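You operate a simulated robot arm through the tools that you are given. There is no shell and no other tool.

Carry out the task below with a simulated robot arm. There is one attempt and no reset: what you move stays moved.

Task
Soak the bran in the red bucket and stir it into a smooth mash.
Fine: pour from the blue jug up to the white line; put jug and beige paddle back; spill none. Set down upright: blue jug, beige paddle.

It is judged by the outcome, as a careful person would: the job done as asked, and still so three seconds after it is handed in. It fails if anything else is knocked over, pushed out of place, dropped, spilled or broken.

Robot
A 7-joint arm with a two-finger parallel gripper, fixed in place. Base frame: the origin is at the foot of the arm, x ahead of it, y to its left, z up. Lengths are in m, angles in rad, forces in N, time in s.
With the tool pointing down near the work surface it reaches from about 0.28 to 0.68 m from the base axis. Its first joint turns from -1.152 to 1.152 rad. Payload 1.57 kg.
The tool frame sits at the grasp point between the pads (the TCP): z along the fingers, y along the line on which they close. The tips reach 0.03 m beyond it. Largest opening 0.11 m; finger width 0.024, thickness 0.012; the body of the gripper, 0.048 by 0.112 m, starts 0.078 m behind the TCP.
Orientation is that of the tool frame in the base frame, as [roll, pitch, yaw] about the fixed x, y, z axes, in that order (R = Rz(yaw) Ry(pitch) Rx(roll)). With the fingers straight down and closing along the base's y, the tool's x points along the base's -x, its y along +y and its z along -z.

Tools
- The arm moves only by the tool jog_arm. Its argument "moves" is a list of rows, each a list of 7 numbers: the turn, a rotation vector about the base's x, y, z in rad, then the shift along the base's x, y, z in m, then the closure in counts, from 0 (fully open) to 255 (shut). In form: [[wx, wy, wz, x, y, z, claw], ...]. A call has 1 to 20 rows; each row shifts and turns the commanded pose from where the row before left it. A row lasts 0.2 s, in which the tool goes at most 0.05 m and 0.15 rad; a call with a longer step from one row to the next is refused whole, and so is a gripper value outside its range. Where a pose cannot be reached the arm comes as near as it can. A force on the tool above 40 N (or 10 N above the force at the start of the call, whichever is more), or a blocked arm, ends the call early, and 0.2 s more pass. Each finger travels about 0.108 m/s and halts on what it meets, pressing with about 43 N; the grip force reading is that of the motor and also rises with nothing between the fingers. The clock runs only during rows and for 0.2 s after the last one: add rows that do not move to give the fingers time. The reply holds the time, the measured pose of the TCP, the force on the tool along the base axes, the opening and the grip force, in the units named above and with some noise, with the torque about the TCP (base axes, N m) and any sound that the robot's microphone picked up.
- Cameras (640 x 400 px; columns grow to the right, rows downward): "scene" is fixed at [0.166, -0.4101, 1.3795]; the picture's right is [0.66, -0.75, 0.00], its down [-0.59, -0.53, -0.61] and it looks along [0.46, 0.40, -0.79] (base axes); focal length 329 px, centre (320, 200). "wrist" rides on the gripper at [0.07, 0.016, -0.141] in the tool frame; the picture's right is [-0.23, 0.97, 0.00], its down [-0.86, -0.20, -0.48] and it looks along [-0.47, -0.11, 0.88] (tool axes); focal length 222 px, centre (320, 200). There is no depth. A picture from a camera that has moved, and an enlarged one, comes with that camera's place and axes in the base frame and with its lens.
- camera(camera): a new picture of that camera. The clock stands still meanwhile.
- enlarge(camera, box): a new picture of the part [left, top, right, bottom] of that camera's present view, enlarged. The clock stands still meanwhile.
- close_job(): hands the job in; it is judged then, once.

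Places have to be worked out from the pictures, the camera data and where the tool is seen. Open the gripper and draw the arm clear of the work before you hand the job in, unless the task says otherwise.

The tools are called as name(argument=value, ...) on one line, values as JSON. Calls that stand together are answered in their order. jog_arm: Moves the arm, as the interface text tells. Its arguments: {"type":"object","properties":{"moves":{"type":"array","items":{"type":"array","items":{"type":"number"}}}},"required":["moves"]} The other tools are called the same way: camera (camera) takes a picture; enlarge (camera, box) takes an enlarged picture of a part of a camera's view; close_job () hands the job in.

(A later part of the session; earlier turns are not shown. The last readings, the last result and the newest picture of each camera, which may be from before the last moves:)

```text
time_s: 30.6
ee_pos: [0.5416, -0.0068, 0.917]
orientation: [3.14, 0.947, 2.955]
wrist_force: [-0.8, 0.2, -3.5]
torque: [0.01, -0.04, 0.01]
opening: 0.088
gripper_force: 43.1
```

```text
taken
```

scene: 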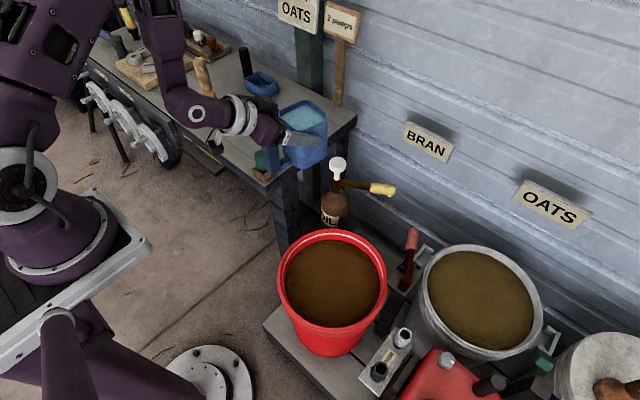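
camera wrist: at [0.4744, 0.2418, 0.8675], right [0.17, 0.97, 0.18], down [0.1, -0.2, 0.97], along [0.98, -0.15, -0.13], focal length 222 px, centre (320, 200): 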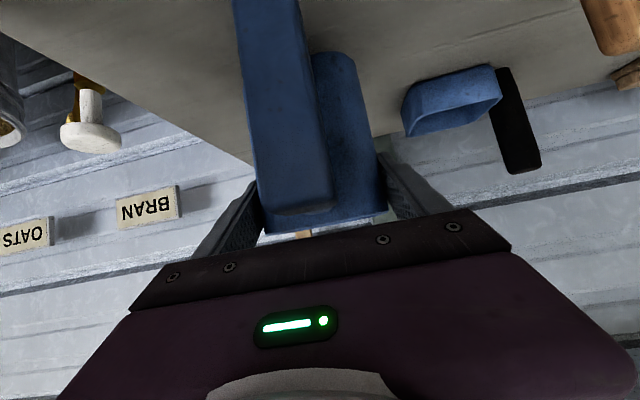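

The carry is steady and nothing has spilled. I'll continue over the bucket and lower to just above the rim.

jog_arm(moves=[[0, 0, -0.016, -0.009, -0.026, 0, 150], [0, 0, -0.016, -0.009, -0.026, 0, 150], [0, 0, -0.016, -0.009, -0.026, 0, 150], [0, 0, -0.016, -0.009, -0.026, 0, 150], [0, 0, -0.016, -0.009, -0.026, -0.004, 150], [0, 0, -0.016, -0.009, -0.026, -0.008, 150], [0, 0, -0.016, -0.009, -0.026, -0.012, 150], [0, 0, -0.016, -0.008, -0.02, -0.016, 150], [0, 0, 0, -0.003, -0.01, -0.02, 150], [0, 0, 0, 0, 0, -0.02, 150], [0, 0, 0, 0, 0, -0.02, 150], [0, 0, 0, 0, 0, -0.02, 150], [0, 0, 0, 0, 0, -0.018, 150], [0, 0, 0, 0, 0, -0.012, 150], [0, 0, 0, 0, 0, -0.006, 150], [0, 0, 0, 0, 0, 0, 150]])

camera(camera="scene")

camera(camera="wrist")

```text
time_s: 34.0
ee_pos: [0.4699, -0.2186, 0.7614]
orientation: [3.141, 0.948, 2.83]
wrist_force: [-0.6, 0.7, -3.9]
torque: [0.0, 0.02, 0.0]
opening: 0.0876
gripper_force: 42.9
```

```text
taken
```

scene: 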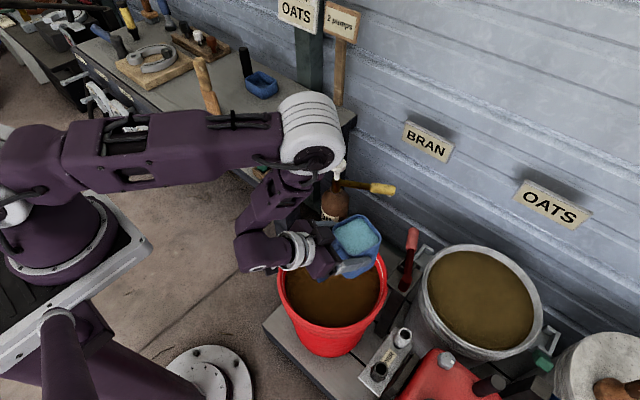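

```text
taken
camera wrist: at [0.3269, -0.1562, 0.7877], right [0.42, 0.89, 0.19], down [0.04, -0.22, 0.97], along [0.9, -0.41, -0.13], focal length 222 px, centre (320, 200)
```

wrist: 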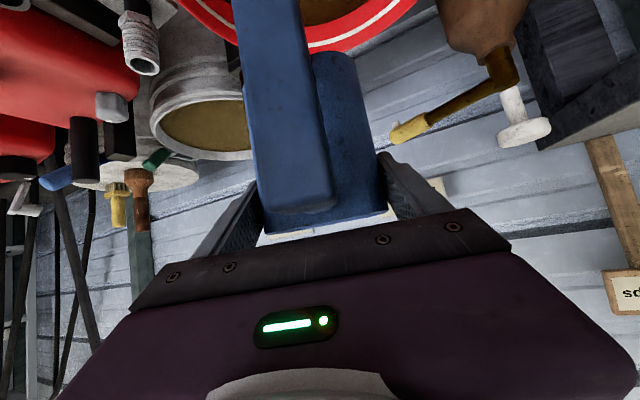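

The jug is over the bucket. I'll lower slightly, then start tipping toward +y in small steps and see where the flow begins.

jog_arm(moves=[[0, 0, 0, 0, 0, -0.012, 150], [0, 0, 0, 0, 0, -0.02, 150], [0, 0, 0, 0, 0, -0.01, 150], [-0.048, 0.0155, 0, 0, 0, 0, 150], [-0.076, 0.0248, 0, 0, 0, 0, 150], [-0.076, 0.0248, 0, 0, 0, 0, 150], [-0.076, 0.0248, 0, 0, 0, 0, 150], [-0.048, 0.0155, 0, 0, 0, 0, 150], [0, 0, 0, 0, 0, 0, 150], [0, 0, 0, 0, 0, 0, 150]])

enlarge(camera="scene", box=[250, 190, 430, 370])

camera(camera="wrist")

```text
time_s: 36.2
ee_pos: [0.4686, -0.2194, 0.7198]
orientation: [-2.598, 0.87, -3.018]
wrist_force: [0.1, 0.1, -2.8]
torque: [0.05, 0.01, 0.01]
opening: 0.0878
gripper_force: 43.0
```

```text
2.22 times, centred on (340, 280) of scene
camera zoom: at [0.1661, -0.4101, 1.3795], right [0.66, -0.75, 0.0], down [-0.59, -0.53, -0.61], along [0.46, 0.4, -0.79], focal length 732 px, centre (276, 22)
```

zoom: 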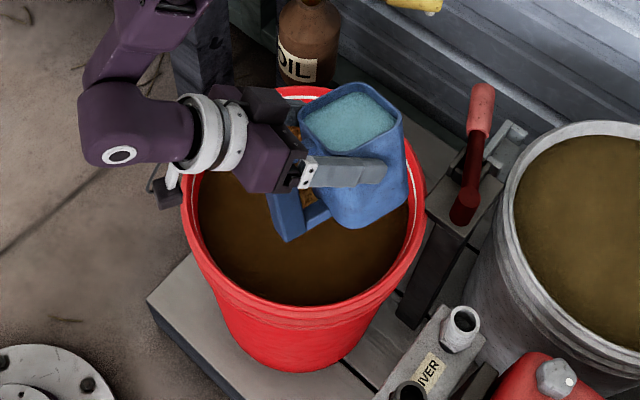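

```text
taken
camera wrist: at [0.3285, -0.1489, 0.7393], right [0.43, 0.89, -0.15], down [0.15, 0.1, 0.98], along [0.89, -0.44, -0.09], focal length 222 px, centre (320, 200)
```

wrist: 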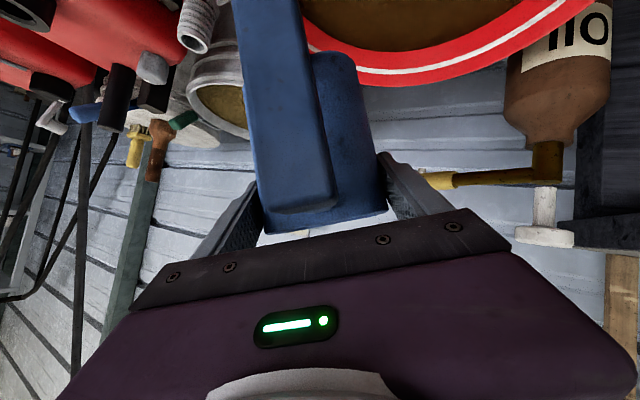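

enlarge(camera="scene", box=[310, 210, 390, 260])

```text
8.00 times, centred on (350, 235) of scene
camera zoom: at [0.1661, -0.4101, 1.3795], right [0.66, -0.75, 0.0], down [-0.59, -0.53, -0.61], along [0.46, 0.4, -0.79], focal length 2634 px, centre (80, -80)
```

zoom: 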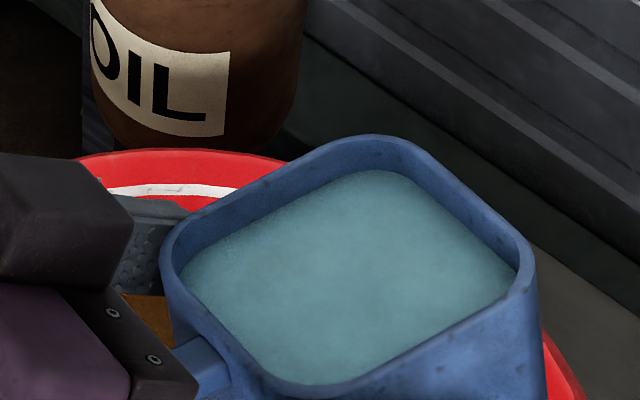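

At 20° the water is at the lip but no stream shows yet. I'll tip further in small steps.

jog_arm(moves=[[-0.057, 0.0186, 0, 0, 0, 0, 150], [-0.057, 0.0186, 0, 0, 0, 0, 150], [-0.057, 0.0186, 0, 0, 0, 0, 150], [0, 0, 0, 0, 0, 0, 150]])

enlarge(camera="scene", box=[270, 200, 400, 330])

camera(camera="wrist")

```text
time_s: 37.2
ee_pos: [0.4699, -0.2191, 0.7191]
orientation: [-2.368, 0.78, -2.852]
wrist_force: [-0.5, 0.1, -2.5]
torque: [0.08, 0.01, 0.01]
opening: 0.088
gripper_force: 43.2
```

```text
3.08 times, centred on (335, 265) of scene
camera zoom: at [0.1661, -0.4101, 1.3795], right [0.66, -0.75, 0.0], down [-0.59, -0.53, -0.61], along [0.46, 0.4, -0.79], focal length 1013 px, centre (274, 0)
```

zoom: 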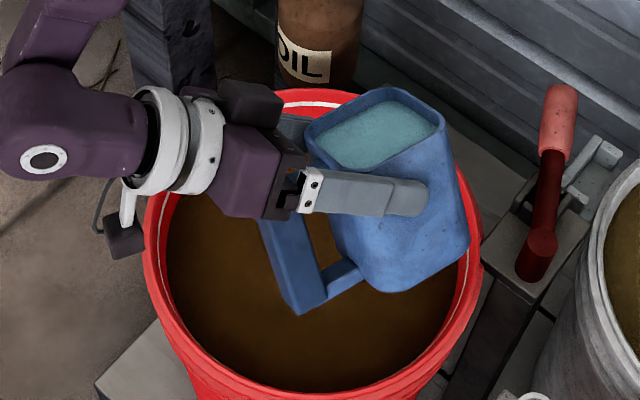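

```text
taken
camera wrist: at [0.3299, -0.1463, 0.7353], right [0.41, 0.85, -0.32], down [0.2, 0.26, 0.94], along [0.89, -0.46, -0.06], focal length 222 px, centre (320, 200)
```

wrist: 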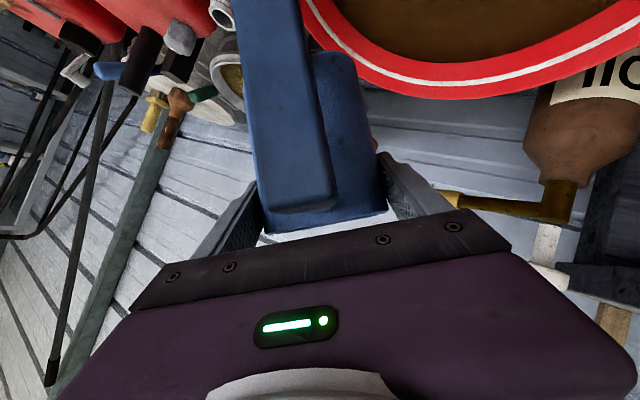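

enlarge(camera="scene", box=[310, 210, 390, 260])

enlarge(camera="wrist", box=[280, 0, 440, 100])

```text
8.00 times, centred on (350, 235) of scene
camera zoom: at [0.1661, -0.4101, 1.3795], right [0.66, -0.75, 0.0], down [-0.59, -0.53, -0.61], along [0.46, 0.4, -0.79], focal length 2634 px, centre (80, -80)
```

zoom: 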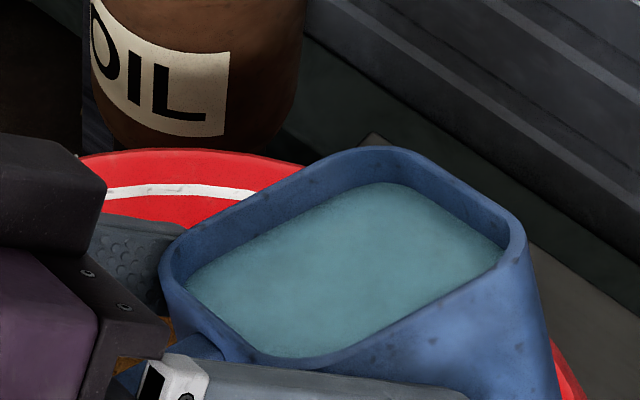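

```text
4.00 times, centred on (360, 50) of wrist
camera zoom: at [0.3299, -0.1463, 0.7353], right [0.41, 0.85, -0.32], down [0.2, 0.26, 0.94], along [0.89, -0.46, -0.06], focal length 888 px, centre (160, 800)
```

zoom: 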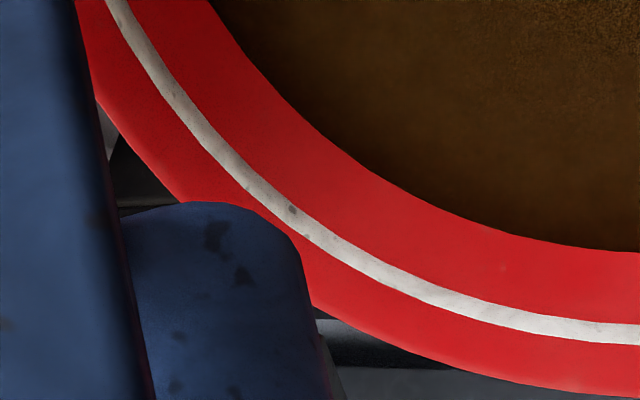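

No stream is visible yet, but the wrist view shows both the white line and the mash edge, so I can track the level there. I'll keep tipping.

jog_arm(moves=[[-0.057, 0.0186, 0, 0, 0, 0, 150], [-0.057, 0.0186, 0, 0, 0, 0, 150], [-0.057, 0.0186, 0, 0, 0, 0, 150], [0, 0, 0, 0, 0, 0, 150]])

enlarge(camera="scene", box=[270, 200, 400, 330])

enlarge(camera="scene", box=[310, 210, 390, 260])

camera(camera="wrist")

```text
time_s: 38.2
ee_pos: [0.4694, -0.218, 0.7197]
orientation: [-2.178, 0.668, -2.725]
wrist_force: [-0.6, -0.3, -3.7]
torque: [0.08, 0.03, -0.04]
opening: 0.0881
gripper_force: 42.8
```

```text
3.08 times, centred on (335, 265) of scene
camera zoom: at [0.1661, -0.4101, 1.3795], right [0.66, -0.75, 0.0], down [-0.59, -0.53, -0.61], along [0.46, 0.4, -0.79], focal length 1013 px, centre (274, 0)
```

zoom: 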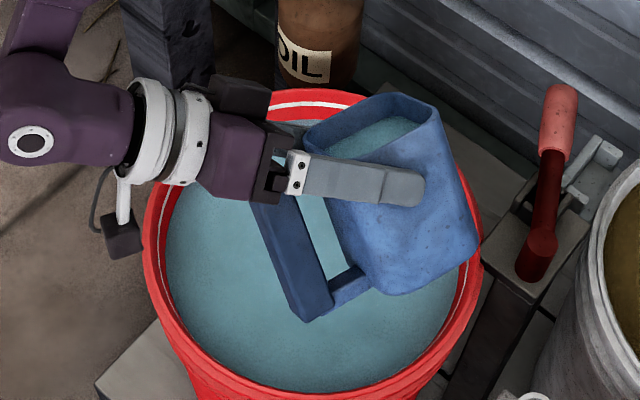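

```text
8.00 times, centred on (350, 235) of scene
camera zoom: at [0.1661, -0.4101, 1.3795], right [0.66, -0.75, 0.0], down [-0.59, -0.53, -0.61], along [0.46, 0.4, -0.79], focal length 2634 px, centre (80, -80)
```

zoom: 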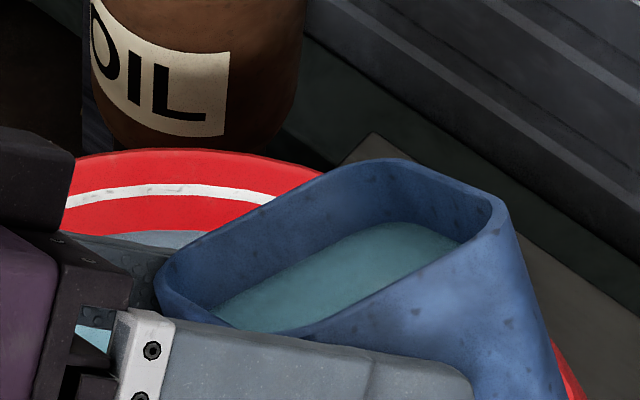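

```text
taken
camera wrist: at [0.3303, -0.1427, 0.7298], right [0.39, 0.78, -0.49], down [0.25, 0.42, 0.87], along [0.89, -0.46, -0.04], focal length 222 px, centre (320, 200)
```

wrist: 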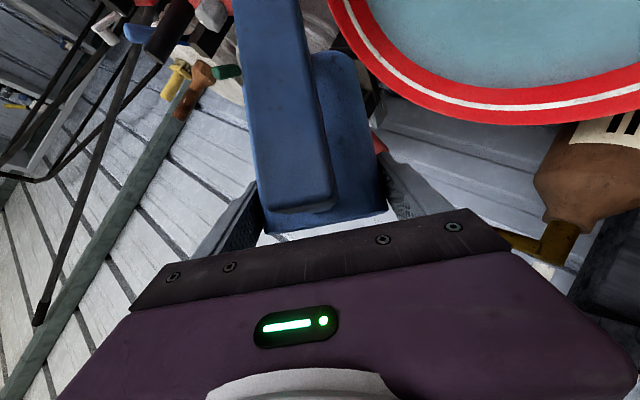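

Water has now entered: the bucket surface turned blue and rose. I'll zoom in on the gap to the white line before tipping any further.

enlarge(camera="wrist", box=[320, 0, 520, 125])

enlarge(camera="wrist", box=[480, 30, 640, 130])

enlarge(camera="scene", box=[300, 220, 350, 250])

enlarge(camera="scene", box=[340, 250, 400, 330])

```text
3.20 times, centred on (420, 62) of wrist
camera zoom: at [0.3303, -0.1427, 0.7298], right [0.39, 0.78, -0.49], down [0.25, 0.42, 0.87], along [0.89, -0.46, -0.04], focal length 711 px, centre (0, 640)
```

zoom: 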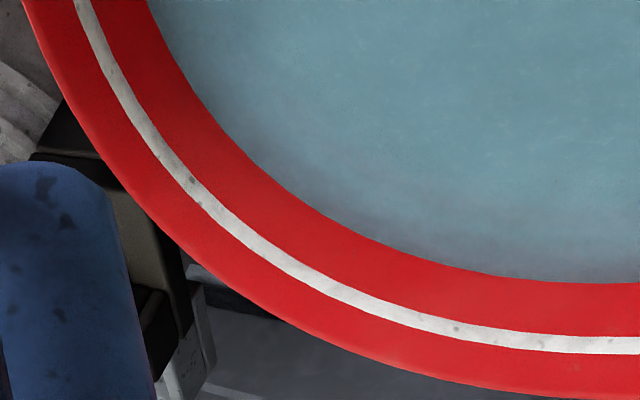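

```text
4.00 times, centred on (560, 80) of wrist
camera zoom: at [0.3303, -0.1427, 0.7298], right [0.39, 0.78, -0.49], down [0.25, 0.42, 0.87], along [0.89, -0.46, -0.04], focal length 888 px, centre (-640, 680)
```

zoom: 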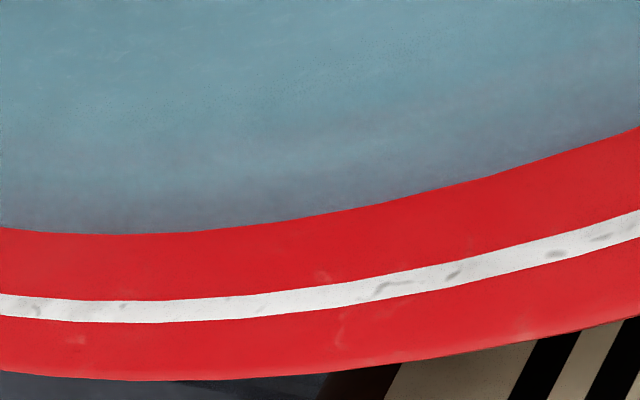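

```text
12.80 times, centred on (325, 235) of scene
camera zoom: at [0.1661, -0.4101, 1.3795], right [0.66, -0.75, 0.0], down [-0.59, -0.53, -0.61], along [0.46, 0.4, -0.79], focal length 4214 px, centre (256, -248)
```

zoom: 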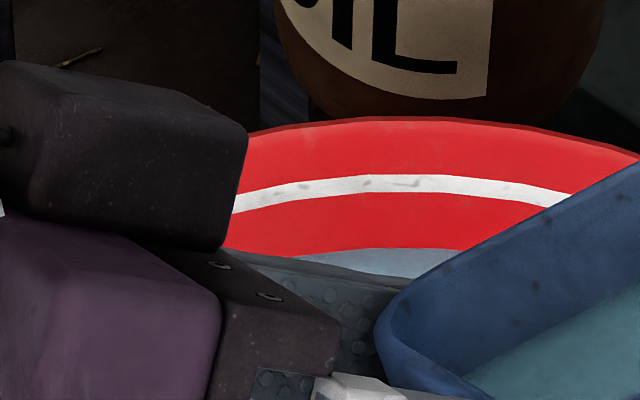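

```text
5.00 times, centred on (370, 290) of scene
camera zoom: at [0.1661, -0.4101, 1.3795], right [0.66, -0.75, 0.0], down [-0.59, -0.53, -0.61], along [0.46, 0.4, -0.79], focal length 1646 px, centre (70, -250)
```

zoom: 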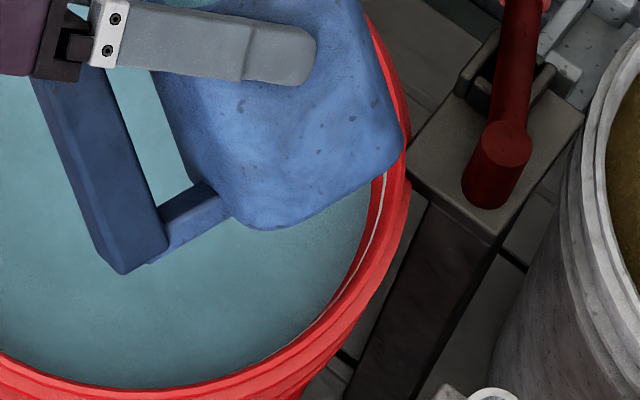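

The band between line and water is still about as wide as the rim-to-line band, so the rise so far is small. I'll hold this tilt briefly to see whether the flow continues or has settled.

jog_arm(moves=[[0, 0, 0, 0, 0, 0, 150], [0, 0, 0, 0, 0, 0, 150], [0, 0, 0, 0, 0, 0, 150]])

enlarge(camera="scene", box=[300, 220, 350, 250])

enlarge(camera="scene", box=[310, 210, 390, 260])

enlarge(camera="wrist", box=[480, 30, 640, 130])

```text
time_s: 39.0
ee_pos: [0.4689, -0.2179, 0.7198]
orientation: [-2.179, 0.669, -2.723]
wrist_force: [1.1, 0.1, -4.0]
torque: [0.12, -0.02, 0.01]
opening: 0.0877
gripper_force: 43.1
```

```text
12.80 times, centred on (325, 235) of scene
camera zoom: at [0.1661, -0.4101, 1.3795], right [0.66, -0.75, 0.0], down [-0.59, -0.53, -0.61], along [0.46, 0.4, -0.79], focal length 4214 px, centre (256, -248)
```

zoom: 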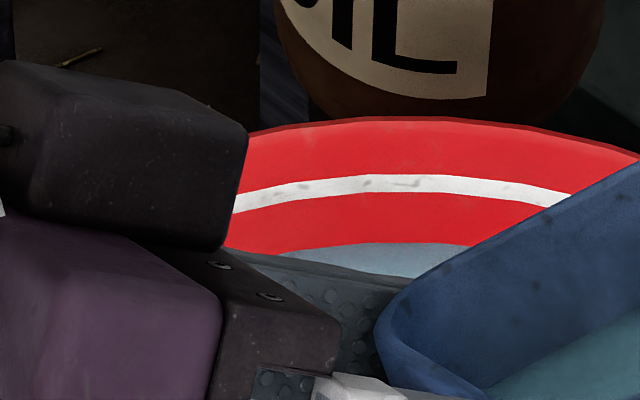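

```text
8.00 times, centred on (350, 235) of scene
camera zoom: at [0.1661, -0.4101, 1.3795], right [0.66, -0.75, 0.0], down [-0.59, -0.53, -0.61], along [0.46, 0.4, -0.79], focal length 2634 px, centre (80, -80)
```

zoom: 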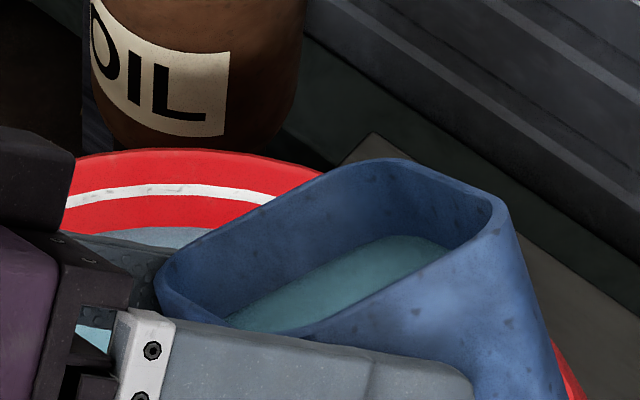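

```text
4.00 times, centred on (560, 80) of wrist
camera zoom: at [0.3304, -0.1427, 0.7299], right [0.39, 0.78, -0.49], down [0.25, 0.42, 0.87], along [0.89, -0.46, -0.04], focal length 888 px, centre (-640, 680)
```

zoom: 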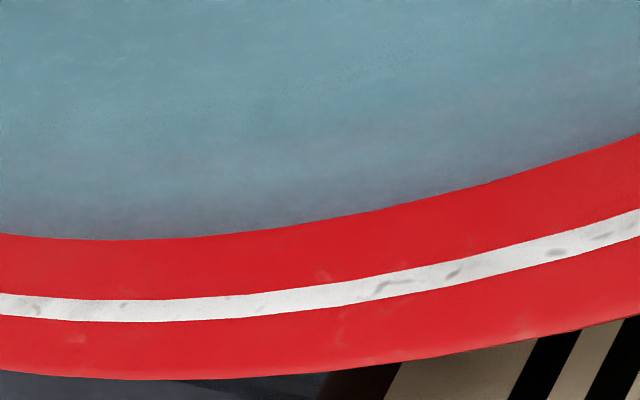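

It's a steady slow stream: the level rose about 5 px of roughly 60 in 0.8 s, and the jug is dropping accordingly. I'll keep pouring at this tilt and check often.

jog_arm(moves=[[0, 0, 0, 0, 0, 0, 150], [0, 0, 0, 0, 0, 0, 150], [0, 0, 0, 0, 0, 0, 150], [0, 0, 0, 0, 0, 0, 150], [0, 0, 0, 0, 0, 0, 150]])

enlarge(camera="scene", box=[300, 220, 350, 250])

enlarge(camera="scene", box=[270, 200, 400, 330])

enlarge(camera="wrist", box=[480, 30, 640, 130])

```text
time_s: 40.2
ee_pos: [0.4689, -0.2185, 0.7206]
orientation: [-2.18, 0.669, -2.724]
wrist_force: [0.1, -0.7, -4.1]
torque: [0.11, 0.03, -0.02]
opening: 0.0876
gripper_force: 42.9
```

```text
12.80 times, centred on (325, 235) of scene
camera zoom: at [0.1661, -0.4101, 1.3795], right [0.66, -0.75, 0.0], down [-0.59, -0.53, -0.61], along [0.46, 0.4, -0.79], focal length 4214 px, centre (256, -248)
```

zoom: 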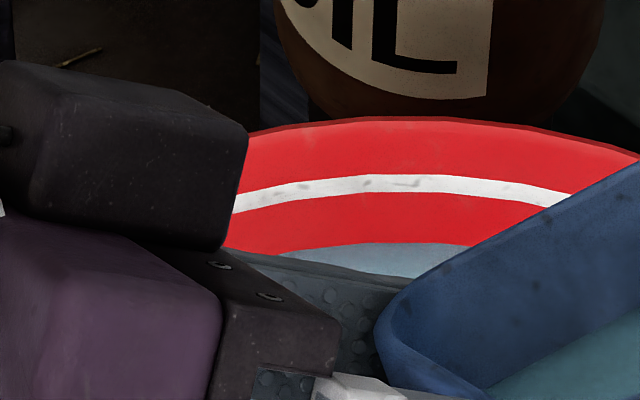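

```text
3.08 times, centred on (335, 265) of scene
camera zoom: at [0.1661, -0.4101, 1.3795], right [0.66, -0.75, 0.0], down [-0.59, -0.53, -0.61], along [0.46, 0.4, -0.79], focal length 1013 px, centre (274, 0)
```

zoom: 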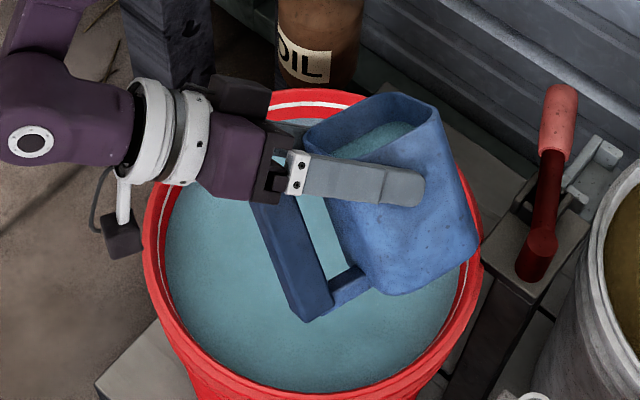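

```text
4.00 times, centred on (560, 80) of wrist
camera zoom: at [0.3303, -0.1427, 0.7299], right [0.39, 0.78, -0.49], down [0.25, 0.42, 0.87], along [0.89, -0.46, -0.04], focal length 888 px, centre (-640, 680)
```

zoom: 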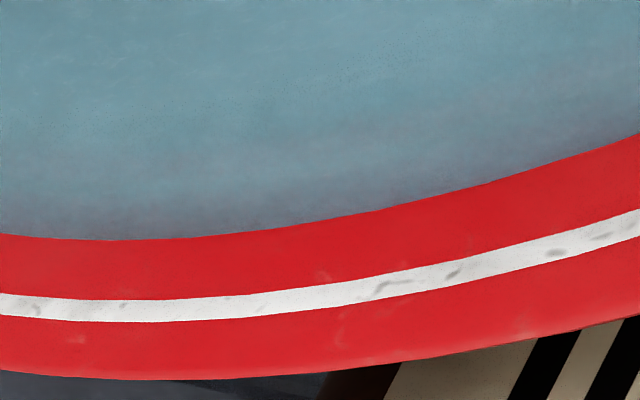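

The flow has stopped at this tilt, so the tilt sets how much comes out. I'll tip further in controlled steps.

jog_arm(moves=[[-0.057, 0.0186, 0, 0, 0, 0, 150], [-0.057, 0.0186, 0, 0, 0, 0, 150], [-0.057, 0.0186, 0, 0, 0, 0, 150], [-0.057, 0.0186, 0, 0, 0, 0, 150], [0, 0, 0, 0, 0, 0, 150], [0, 0, 0, 0, 0, 0, 150], [0, 0, 0, 0, 0, 0, 150]])

enlarge(camera="scene", box=[300, 220, 350, 250])

enlarge(camera="scene", box=[270, 200, 400, 330])

camera(camera="wrist")

```text
time_s: 41.8
ee_pos: [0.4705, -0.2185, 0.7196]
orientation: [-1.976, 0.498, -2.613]
wrist_force: [0.4, -0.2, -3.3]
torque: [0.14, -0.04, -0.02]
opening: 0.0877
gripper_force: 42.8
```

```text
12.80 times, centred on (325, 235) of scene
camera zoom: at [0.1661, -0.4101, 1.3795], right [0.66, -0.75, 0.0], down [-0.59, -0.53, -0.61], along [0.46, 0.4, -0.79], focal length 4214 px, centre (256, -248)
```

zoom: 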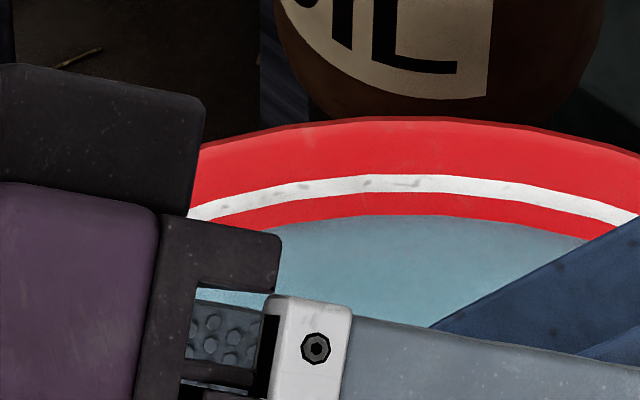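

```text
3.08 times, centred on (335, 265) of scene
camera zoom: at [0.1661, -0.4101, 1.3795], right [0.66, -0.75, 0.0], down [-0.59, -0.53, -0.61], along [0.46, 0.4, -0.79], focal length 1013 px, centre (274, 0)
```

zoom: 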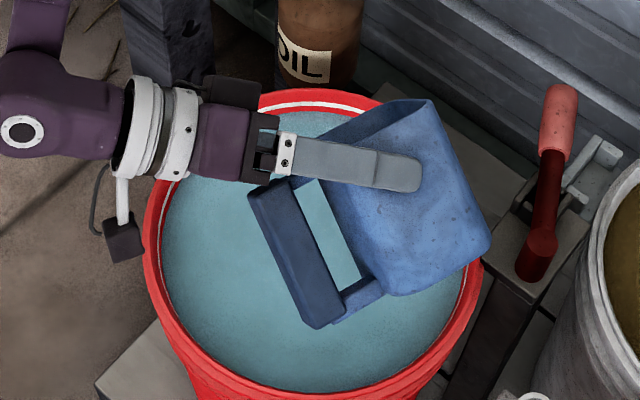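

```text
taken
camera wrist: at [0.331, -0.1422, 0.7226], right [0.35, 0.65, -0.68], down [0.31, 0.6, 0.73], along [0.88, -0.47, 0.0], focal length 222 px, centre (320, 200)
```

wrist: 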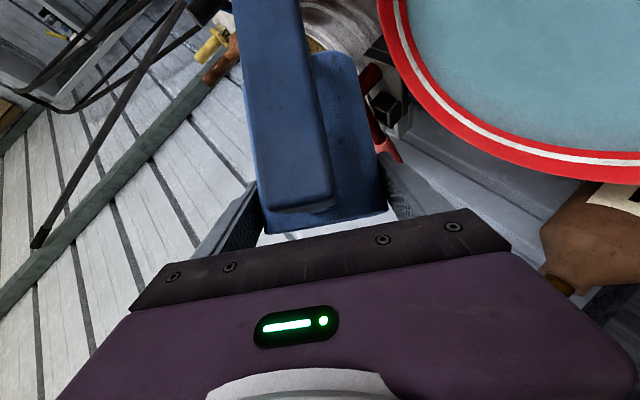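

The water is now about half-way up to the line (level at row 215, line at rows 177-193). I'll wait to see whether it is still flowing at this tilt.

jog_arm(moves=[[0, 0, 0, 0, 0, 0, 150], [0, 0, 0, 0, 0, 0, 150]])

enlarge(camera="scene", box=[300, 220, 350, 250])

enlarge(camera="wrist", box=[520, 90, 640, 190])

```text
time_s: 42.4
ee_pos: [0.4692, -0.2191, 0.7205]
orientation: [-1.978, 0.498, -2.612]
wrist_force: [0.3, 0.0, -3.3]
torque: [0.16, -0.01, 0.02]
opening: 0.0876
gripper_force: 43.1
```

```text
12.80 times, centred on (325, 235) of scene
camera zoom: at [0.1661, -0.4101, 1.3795], right [0.66, -0.75, 0.0], down [-0.59, -0.53, -0.61], along [0.46, 0.4, -0.79], focal length 4214 px, centre (256, -248)
```

zoom: 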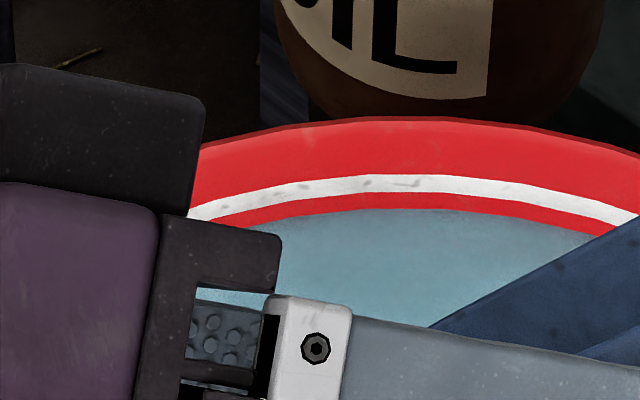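

```text
4.00 times, centred on (580, 140) of wrist
camera zoom: at [0.331, -0.1422, 0.7226], right [0.35, 0.65, -0.68], down [0.31, 0.6, 0.73], along [0.88, -0.47, 0.0], focal length 888 px, centre (-720, 440)
```

zoom: 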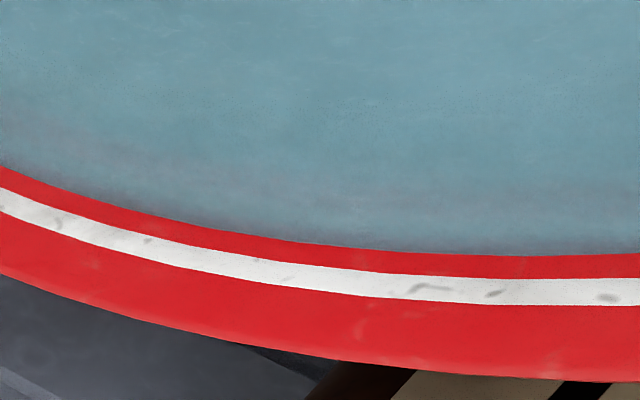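

Still flowing at roughly 12 px/s with about 20 px to the line centre, so I'll go on in short holds.

jog_arm(moves=[[0, 0, 0, 0, 0, 0, 150], [0, 0, 0, 0, 0, 0, 150]])

enlarge(camera="scene", box=[300, 220, 350, 250])

enlarge(camera="wrist", box=[520, 90, 640, 190])

```text
time_s: 43.0
ee_pos: [0.47, -0.2189, 0.7196]
orientation: [-1.979, 0.498, -2.612]
wrist_force: [-0.8, 0.8, -3.3]
torque: [0.16, 0.04, -0.03]
opening: 0.0879
gripper_force: 43.2
```

```text
12.80 times, centred on (325, 235) of scene
camera zoom: at [0.1661, -0.4101, 1.3795], right [0.66, -0.75, 0.0], down [-0.59, -0.53, -0.61], along [0.46, 0.4, -0.79], focal length 4214 px, centre (256, -248)
```

zoom: 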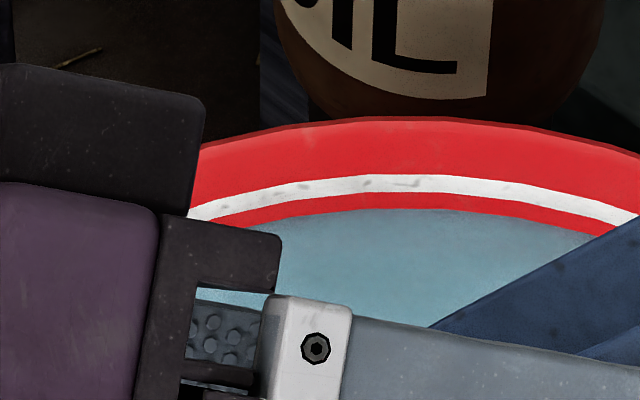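

```text
4.00 times, centred on (580, 140) of wrist
camera zoom: at [0.331, -0.1422, 0.7226], right [0.35, 0.65, -0.68], down [0.31, 0.6, 0.73], along [0.88, -0.47, 0.0], focal length 888 px, centre (-720, 440)
```

zoom: 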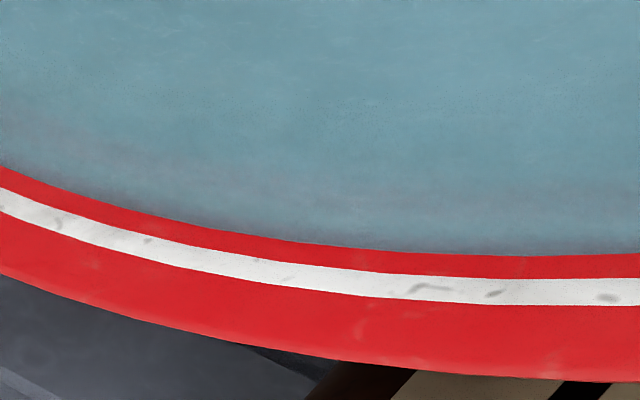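

The flow stopped at row 208; this step gave about 35 px for 0.24 rad. I need about 20 px more, so I'll do +0.06 rad, wait, and look.

jog_arm(moves=[[-0.057, 0.0186, 0, 0, 0, 0, 150], [0, 0, 0, 0, 0, 0, 150], [0, 0, 0, 0, 0, 0, 150], [0, 0, 0, 0, 0, 0, 150], [0, 0, 0, 0, 0, 0, 150], [0, 0, 0, 0, 0, 0, 150]])

enlarge(camera="scene", box=[300, 220, 350, 250])

enlarge(camera="wrist", box=[520, 90, 640, 190])

```text
time_s: 44.4
ee_pos: [0.4685, -0.2183, 0.7204]
orientation: [-1.931, 0.453, -2.595]
wrist_force: [-0.4, -0.1, -3.5]
torque: [0.14, -0.01, 0.01]
opening: 0.0877
gripper_force: 42.8
```

```text
12.80 times, centred on (325, 235) of scene
camera zoom: at [0.1661, -0.4101, 1.3795], right [0.66, -0.75, 0.0], down [-0.59, -0.53, -0.61], along [0.46, 0.4, -0.79], focal length 4214 px, centre (256, -248)
```

zoom: 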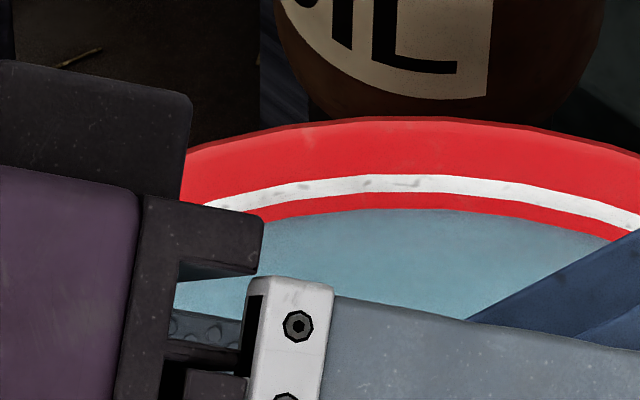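

```text
4.00 times, centred on (580, 140) of wrist
camera zoom: at [0.3306, -0.1419, 0.7212], right [0.33, 0.61, -0.72], down [0.33, 0.64, 0.69], along [0.88, -0.47, 0.01], focal length 888 px, centre (-720, 440)
```

zoom: 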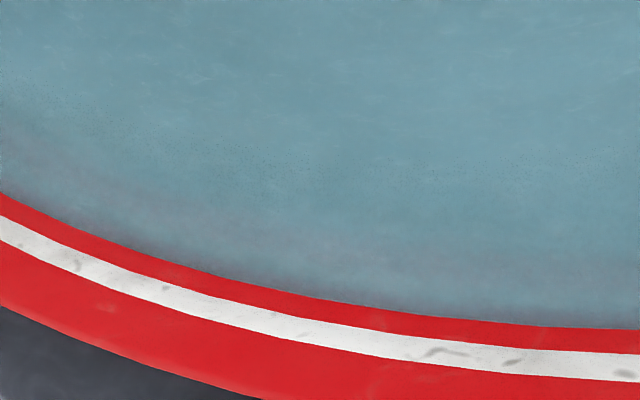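

No change from that small step, so I'll add another and wait.

jog_arm(moves=[[-0.057, 0.0186, 0, 0, 0, 0, 150], [0, 0, 0, 0, 0, 0, 150], [0, 0, 0, 0, 0, 0, 150], [0, 0, 0, 0, 0, 0, 150]])

enlarge(camera="scene", box=[300, 220, 350, 250])

enlarge(camera="scene", box=[270, 200, 400, 330])

enlarge(camera="wrist", box=[520, 90, 640, 190])

```text
time_s: 45.4
ee_pos: [0.4694, -0.2198, 0.7214]
orientation: [-1.89, 0.404, -2.574]
wrist_force: [0.2, 0.2, -4.0]
torque: [0.18, -0.03, 0.05]
opening: 0.0878
gripper_force: 43.2
```

```text
12.80 times, centred on (325, 235) of scene
camera zoom: at [0.1661, -0.4101, 1.3795], right [0.66, -0.75, 0.0], down [-0.59, -0.53, -0.61], along [0.46, 0.4, -0.79], focal length 4214 px, centre (256, -248)
```

zoom: 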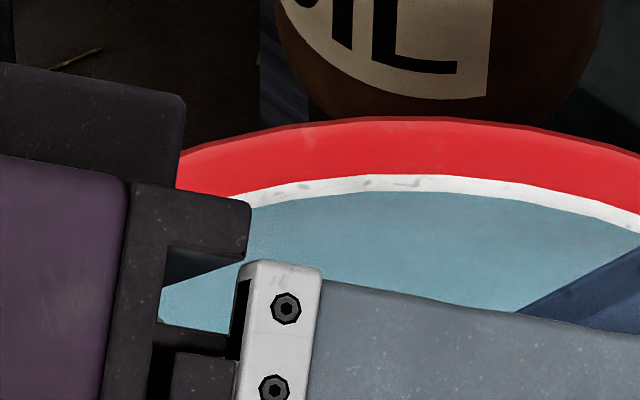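

```text
3.08 times, centred on (335, 265) of scene
camera zoom: at [0.1661, -0.4101, 1.3795], right [0.66, -0.75, 0.0], down [-0.59, -0.53, -0.61], along [0.46, 0.4, -0.79], focal length 1013 px, centre (274, 0)
```

zoom: 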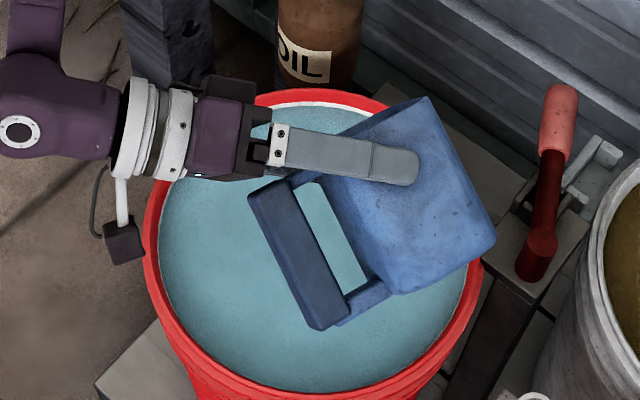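

```text
4.00 times, centred on (580, 140) of wrist
camera zoom: at [0.3305, -0.1426, 0.7195], right [0.32, 0.57, -0.76], down [0.34, 0.68, 0.65], along [0.88, -0.47, 0.03], focal length 888 px, centre (-720, 440)
```

zoom: 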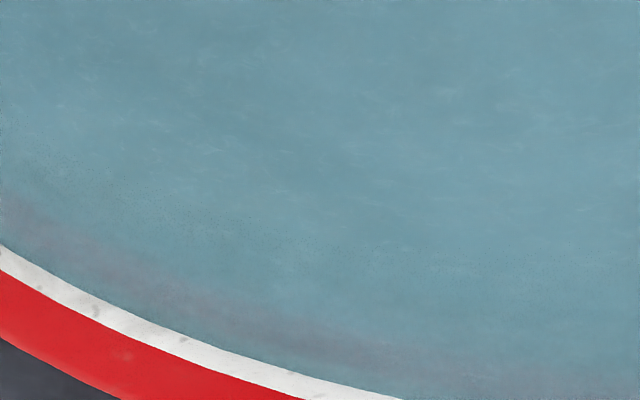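

The water has just reached the white line's lower edge and is touching the line. I'll tip back right away to stop the flow.

jog_arm(moves=[[0.133, -0.0434, 0, 0, 0, 0, 150], [0.133, -0.0434, 0, 0, 0, 0, 150], [0.095, -0.031, 0, 0, 0, 0, 150]])

enlarge(camera="scene", box=[300, 220, 350, 250])

enlarge(camera="scene", box=[270, 200, 400, 330])

camera(camera="wrist")

```text
time_s: 46.2
ee_pos: [0.4695, -0.2193, 0.7204]
orientation: [-2.201, 0.68, -2.738]
wrist_force: [0.5, 0.9, -2.5]
torque: [0.11, -0.03, -0.03]
opening: 0.0881
gripper_force: 43.6
```

```text
12.80 times, centred on (325, 235) of scene
camera zoom: at [0.1661, -0.4101, 1.3795], right [0.66, -0.75, 0.0], down [-0.59, -0.53, -0.61], along [0.46, 0.4, -0.79], focal length 4214 px, centre (256, -248)
```

zoom: 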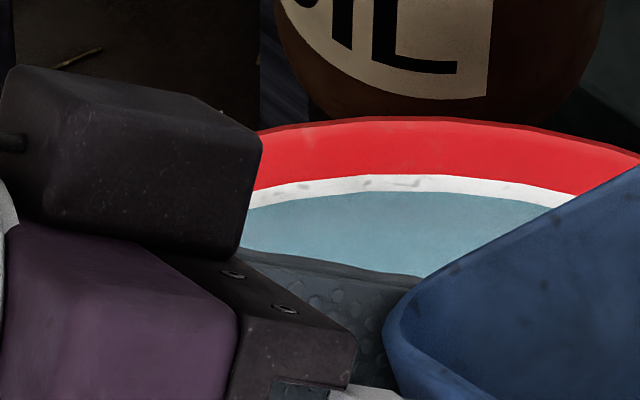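

```text
3.08 times, centred on (335, 265) of scene
camera zoom: at [0.1661, -0.4101, 1.3795], right [0.66, -0.75, 0.0], down [-0.59, -0.53, -0.61], along [0.46, 0.4, -0.79], focal length 1013 px, centre (274, 0)
```

zoom: 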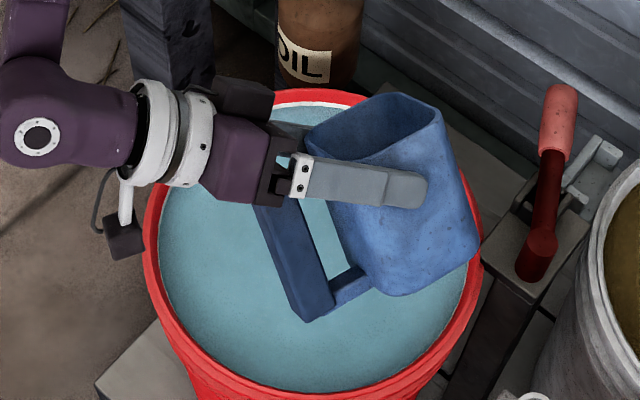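

```text
taken
camera wrist: at [0.3308, -0.1443, 0.7302], right [0.39, 0.79, -0.47], down [0.25, 0.4, 0.88], along [0.88, -0.46, -0.04], focal length 222 px, centre (320, 200)
```

wrist: 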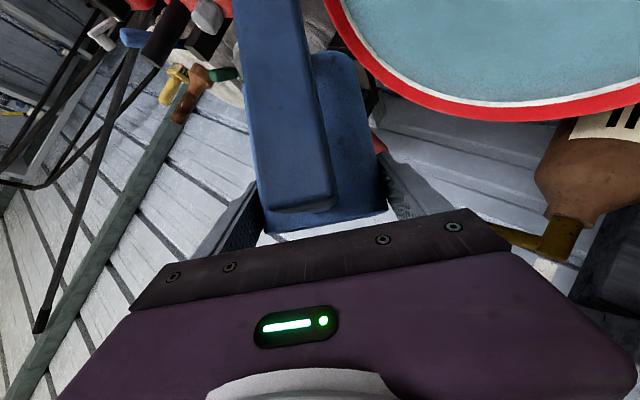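

enlarge(camera="wrist", box=[400, 50, 560, 150])

enlarge(camera="scene", box=[315, 225, 345, 245])

```text
4.00 times, centred on (480, 100) of wrist
camera zoom: at [0.3308, -0.1443, 0.7302], right [0.39, 0.79, -0.47], down [0.25, 0.4, 0.88], along [0.88, -0.46, -0.04], focal length 888 px, centre (-320, 600)
```

zoom: 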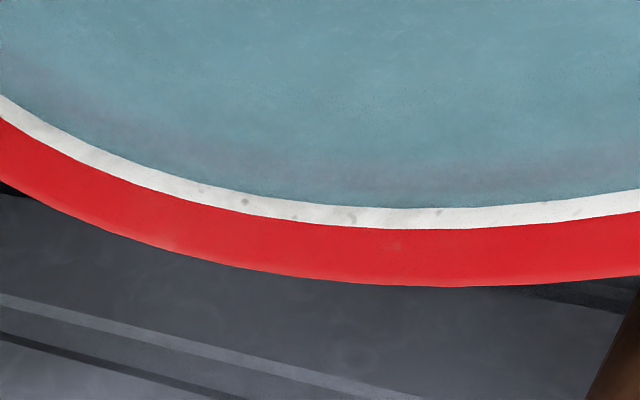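

```text
16.00 times, centred on (330, 235) of scene
camera zoom: at [0.1661, -0.4101, 1.3795], right [0.66, -0.75, 0.0], down [-0.59, -0.53, -0.61], along [0.46, 0.4, -0.79], focal length 5267 px, centre (160, -360)
```

zoom: 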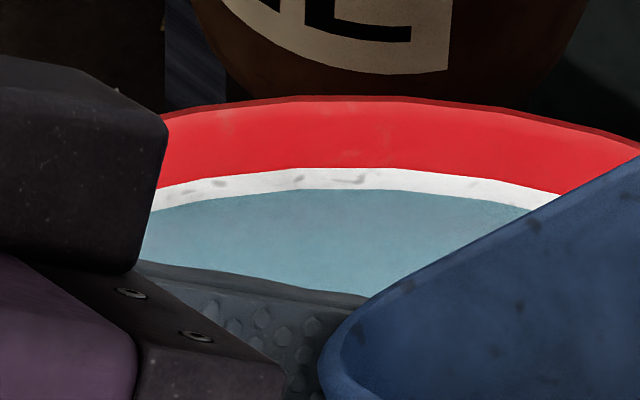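

The surface just meets the lower edge of the line. A touch more would put it squarely on the line, so I'll tip back to the last angle and add a trickle in tiny steps.

jog_arm(moves=[[-0.114, 0.0372, 0, 0, 0, 0, 150], [-0.114, 0.0372, 0, 0, 0, 0, 150], [-0.114, 0.0372, 0, 0, 0, 0, 150], [-0.019, 0.0062, 0, 0, 0, 0, 150], [-0.019, 0.0062, 0, 0, 0, 0, 150]])

enlarge(camera="scene", box=[315, 225, 345, 245])

```text
time_s: 47.4
ee_pos: [0.4703, -0.2183, 0.7189]
orientation: [-1.875, 0.389, -2.57]
wrist_force: [-0.5, -0.1, -2.5]
torque: [0.18, 0.02, -0.02]
opening: 0.0877
gripper_force: 42.7
```

```text
16.00 times, centred on (330, 235) of scene
camera zoom: at [0.1661, -0.4101, 1.3795], right [0.66, -0.75, 0.0], down [-0.59, -0.53, -0.61], along [0.46, 0.4, -0.79], focal length 5267 px, centre (160, -360)
```

zoom: 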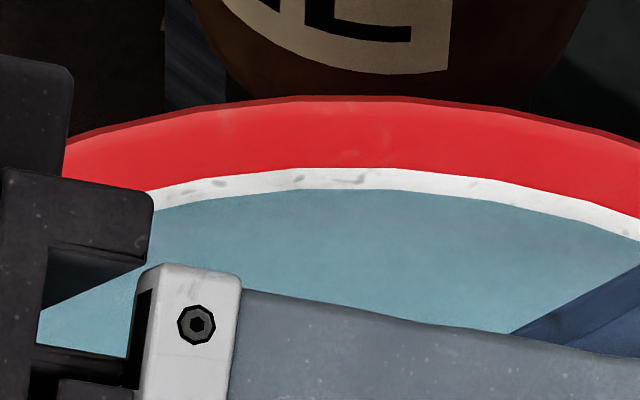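

jog_arm(moves=[[-0.019, 0.0062, 0, 0, 0, 0, 150], [0, 0, 0, 0, 0, 0, 150]])

enlarge(camera="scene", box=[315, 225, 345, 245])

```text
time_s: 48.0
ee_pos: [0.4691, -0.2197, 0.7194]
orientation: [-1.862, 0.373, -2.565]
wrist_force: [-0.7, -0.3, -3.1]
torque: [0.16, -0.03, -0.01]
opening: 0.0878
gripper_force: 43.1
```

```text
16.00 times, centred on (330, 235) of scene
camera zoom: at [0.1661, -0.4101, 1.3795], right [0.66, -0.75, 0.0], down [-0.59, -0.53, -0.61], along [0.46, 0.4, -0.79], focal length 5267 px, centre (160, -360)
```

zoom: 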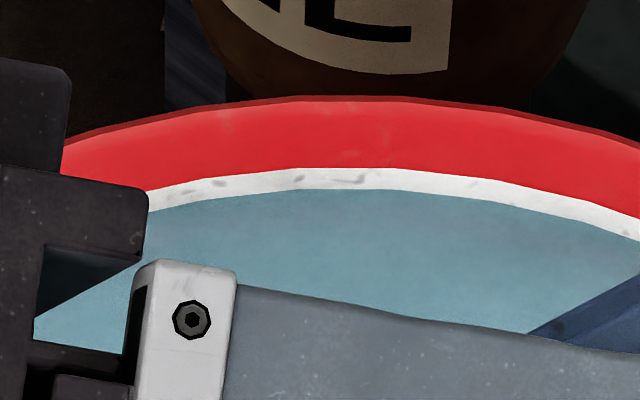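

jog_arm(moves=[[-0.0285, 0.0093, 0, 0, 0, 0, 150], [0, 0, 0, 0, 0, 0, 150]])

enlarge(camera="scene", box=[315, 225, 345, 245])

```text
time_s: 48.6
ee_pos: [0.4679, -0.2195, 0.7209]
orientation: [-1.842, 0.35, -2.557]
wrist_force: [-0.7, -0.1, -3.0]
torque: [0.13, -0.08, 0.02]
opening: 0.088
gripper_force: 42.5
```

```text
16.00 times, centred on (330, 235) of scene
camera zoom: at [0.1661, -0.4101, 1.3795], right [0.66, -0.75, 0.0], down [-0.59, -0.53, -0.61], along [0.46, 0.4, -0.79], focal length 5267 px, centre (160, -360)
```

zoom: 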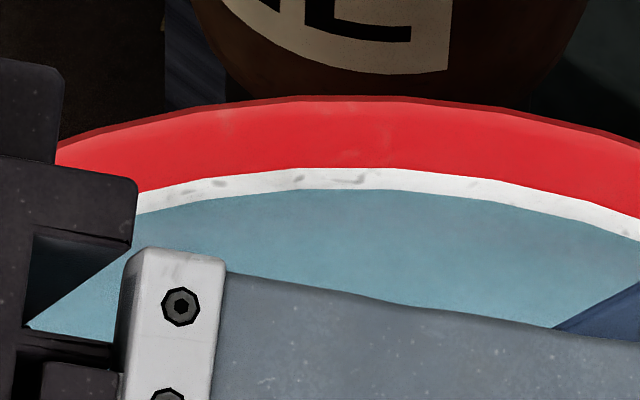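

jog_arm(moves=[[-0.0475, 0.0155, 0, 0, 0, 0, 150], [0, 0, 0, 0, 0, 0, 150]])

enlarge(camera="scene", box=[315, 225, 345, 245])

camera(camera="wrist")

```text
time_s: 49.2
ee_pos: [0.4702, -0.2193, 0.7188]
orientation: [-1.809, 0.311, -2.545]
wrist_force: [0.3, -1.8, -2.1]
torque: [0.18, -0.05, -0.01]
opening: 0.0878
gripper_force: 43.0
```

```text
16.00 times, centred on (330, 235) of scene
camera zoom: at [0.1661, -0.4101, 1.3795], right [0.66, -0.75, 0.0], down [-0.59, -0.53, -0.61], along [0.46, 0.4, -0.79], focal length 5267 px, centre (160, -360)
```

zoom: 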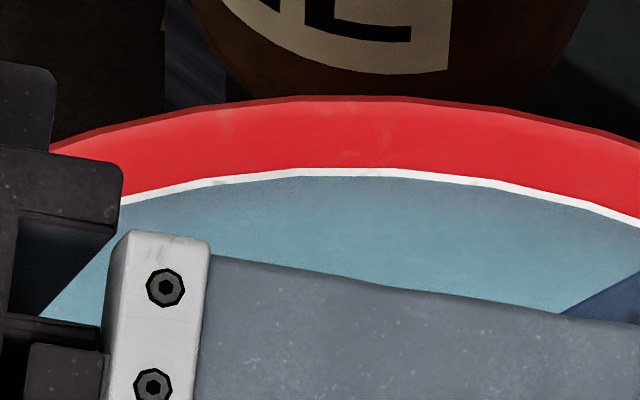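

```text
taken
camera wrist: at [0.3311, -0.143, 0.7155], right [0.29, 0.47, -0.83], down [0.36, 0.75, 0.55], along [0.89, -0.46, 0.05], focal length 222 px, centre (320, 200)
```

wrist: 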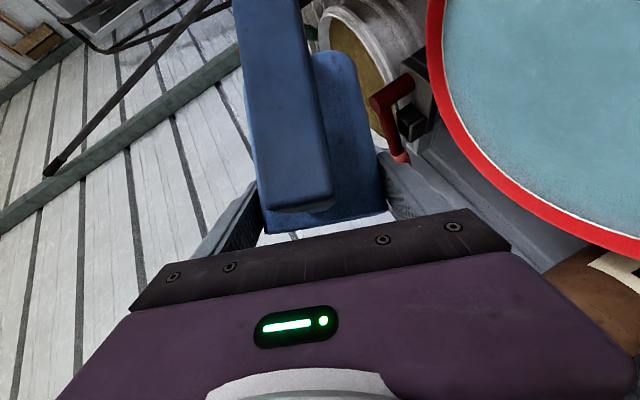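

The level is now on the white line, slightly above its middle. I'll tip back at once to stop the flow.

jog_arm(moves=[[0.1425, -0.0465, 0, 0, 0, 0, 150], [0.1425, -0.0465, 0, 0, 0, 0, 150], [0.1425, -0.0465, 0, 0, 0, 0, 150]])

enlarge(camera="scene", box=[315, 225, 345, 245])

enlarge(camera="wrist", box=[440, 50, 600, 150])

```text
time_s: 50.0
ee_pos: [0.469, -0.2195, 0.7204]
orientation: [-2.153, 0.647, -2.711]
wrist_force: [0.0, 0.1, -3.3]
torque: [0.14, 0.02, 0.04]
opening: 0.088
gripper_force: 42.7
```

```text
16.00 times, centred on (330, 235) of scene
camera zoom: at [0.1661, -0.4101, 1.3795], right [0.66, -0.75, 0.0], down [-0.59, -0.53, -0.61], along [0.46, 0.4, -0.79], focal length 5267 px, centre (160, -360)
```

zoom: 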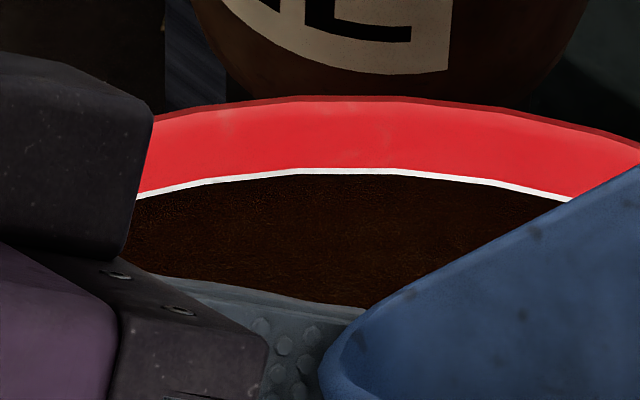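

```text
4.00 times, centred on (520, 100) of wrist
camera zoom: at [0.3308, -0.1438, 0.7298], right [0.39, 0.77, -0.51], down [0.26, 0.44, 0.86], along [0.88, -0.47, -0.03], focal length 888 px, centre (-480, 600)
```

zoom: 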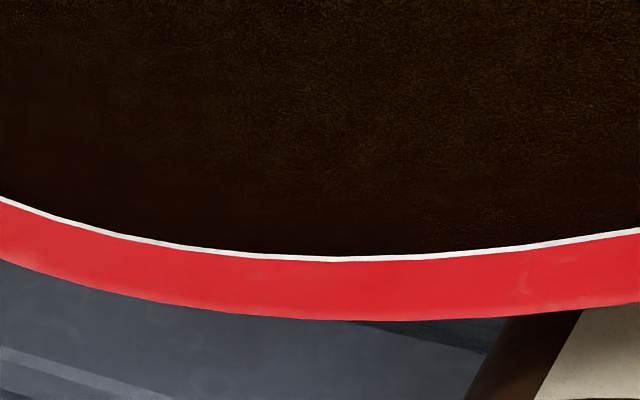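

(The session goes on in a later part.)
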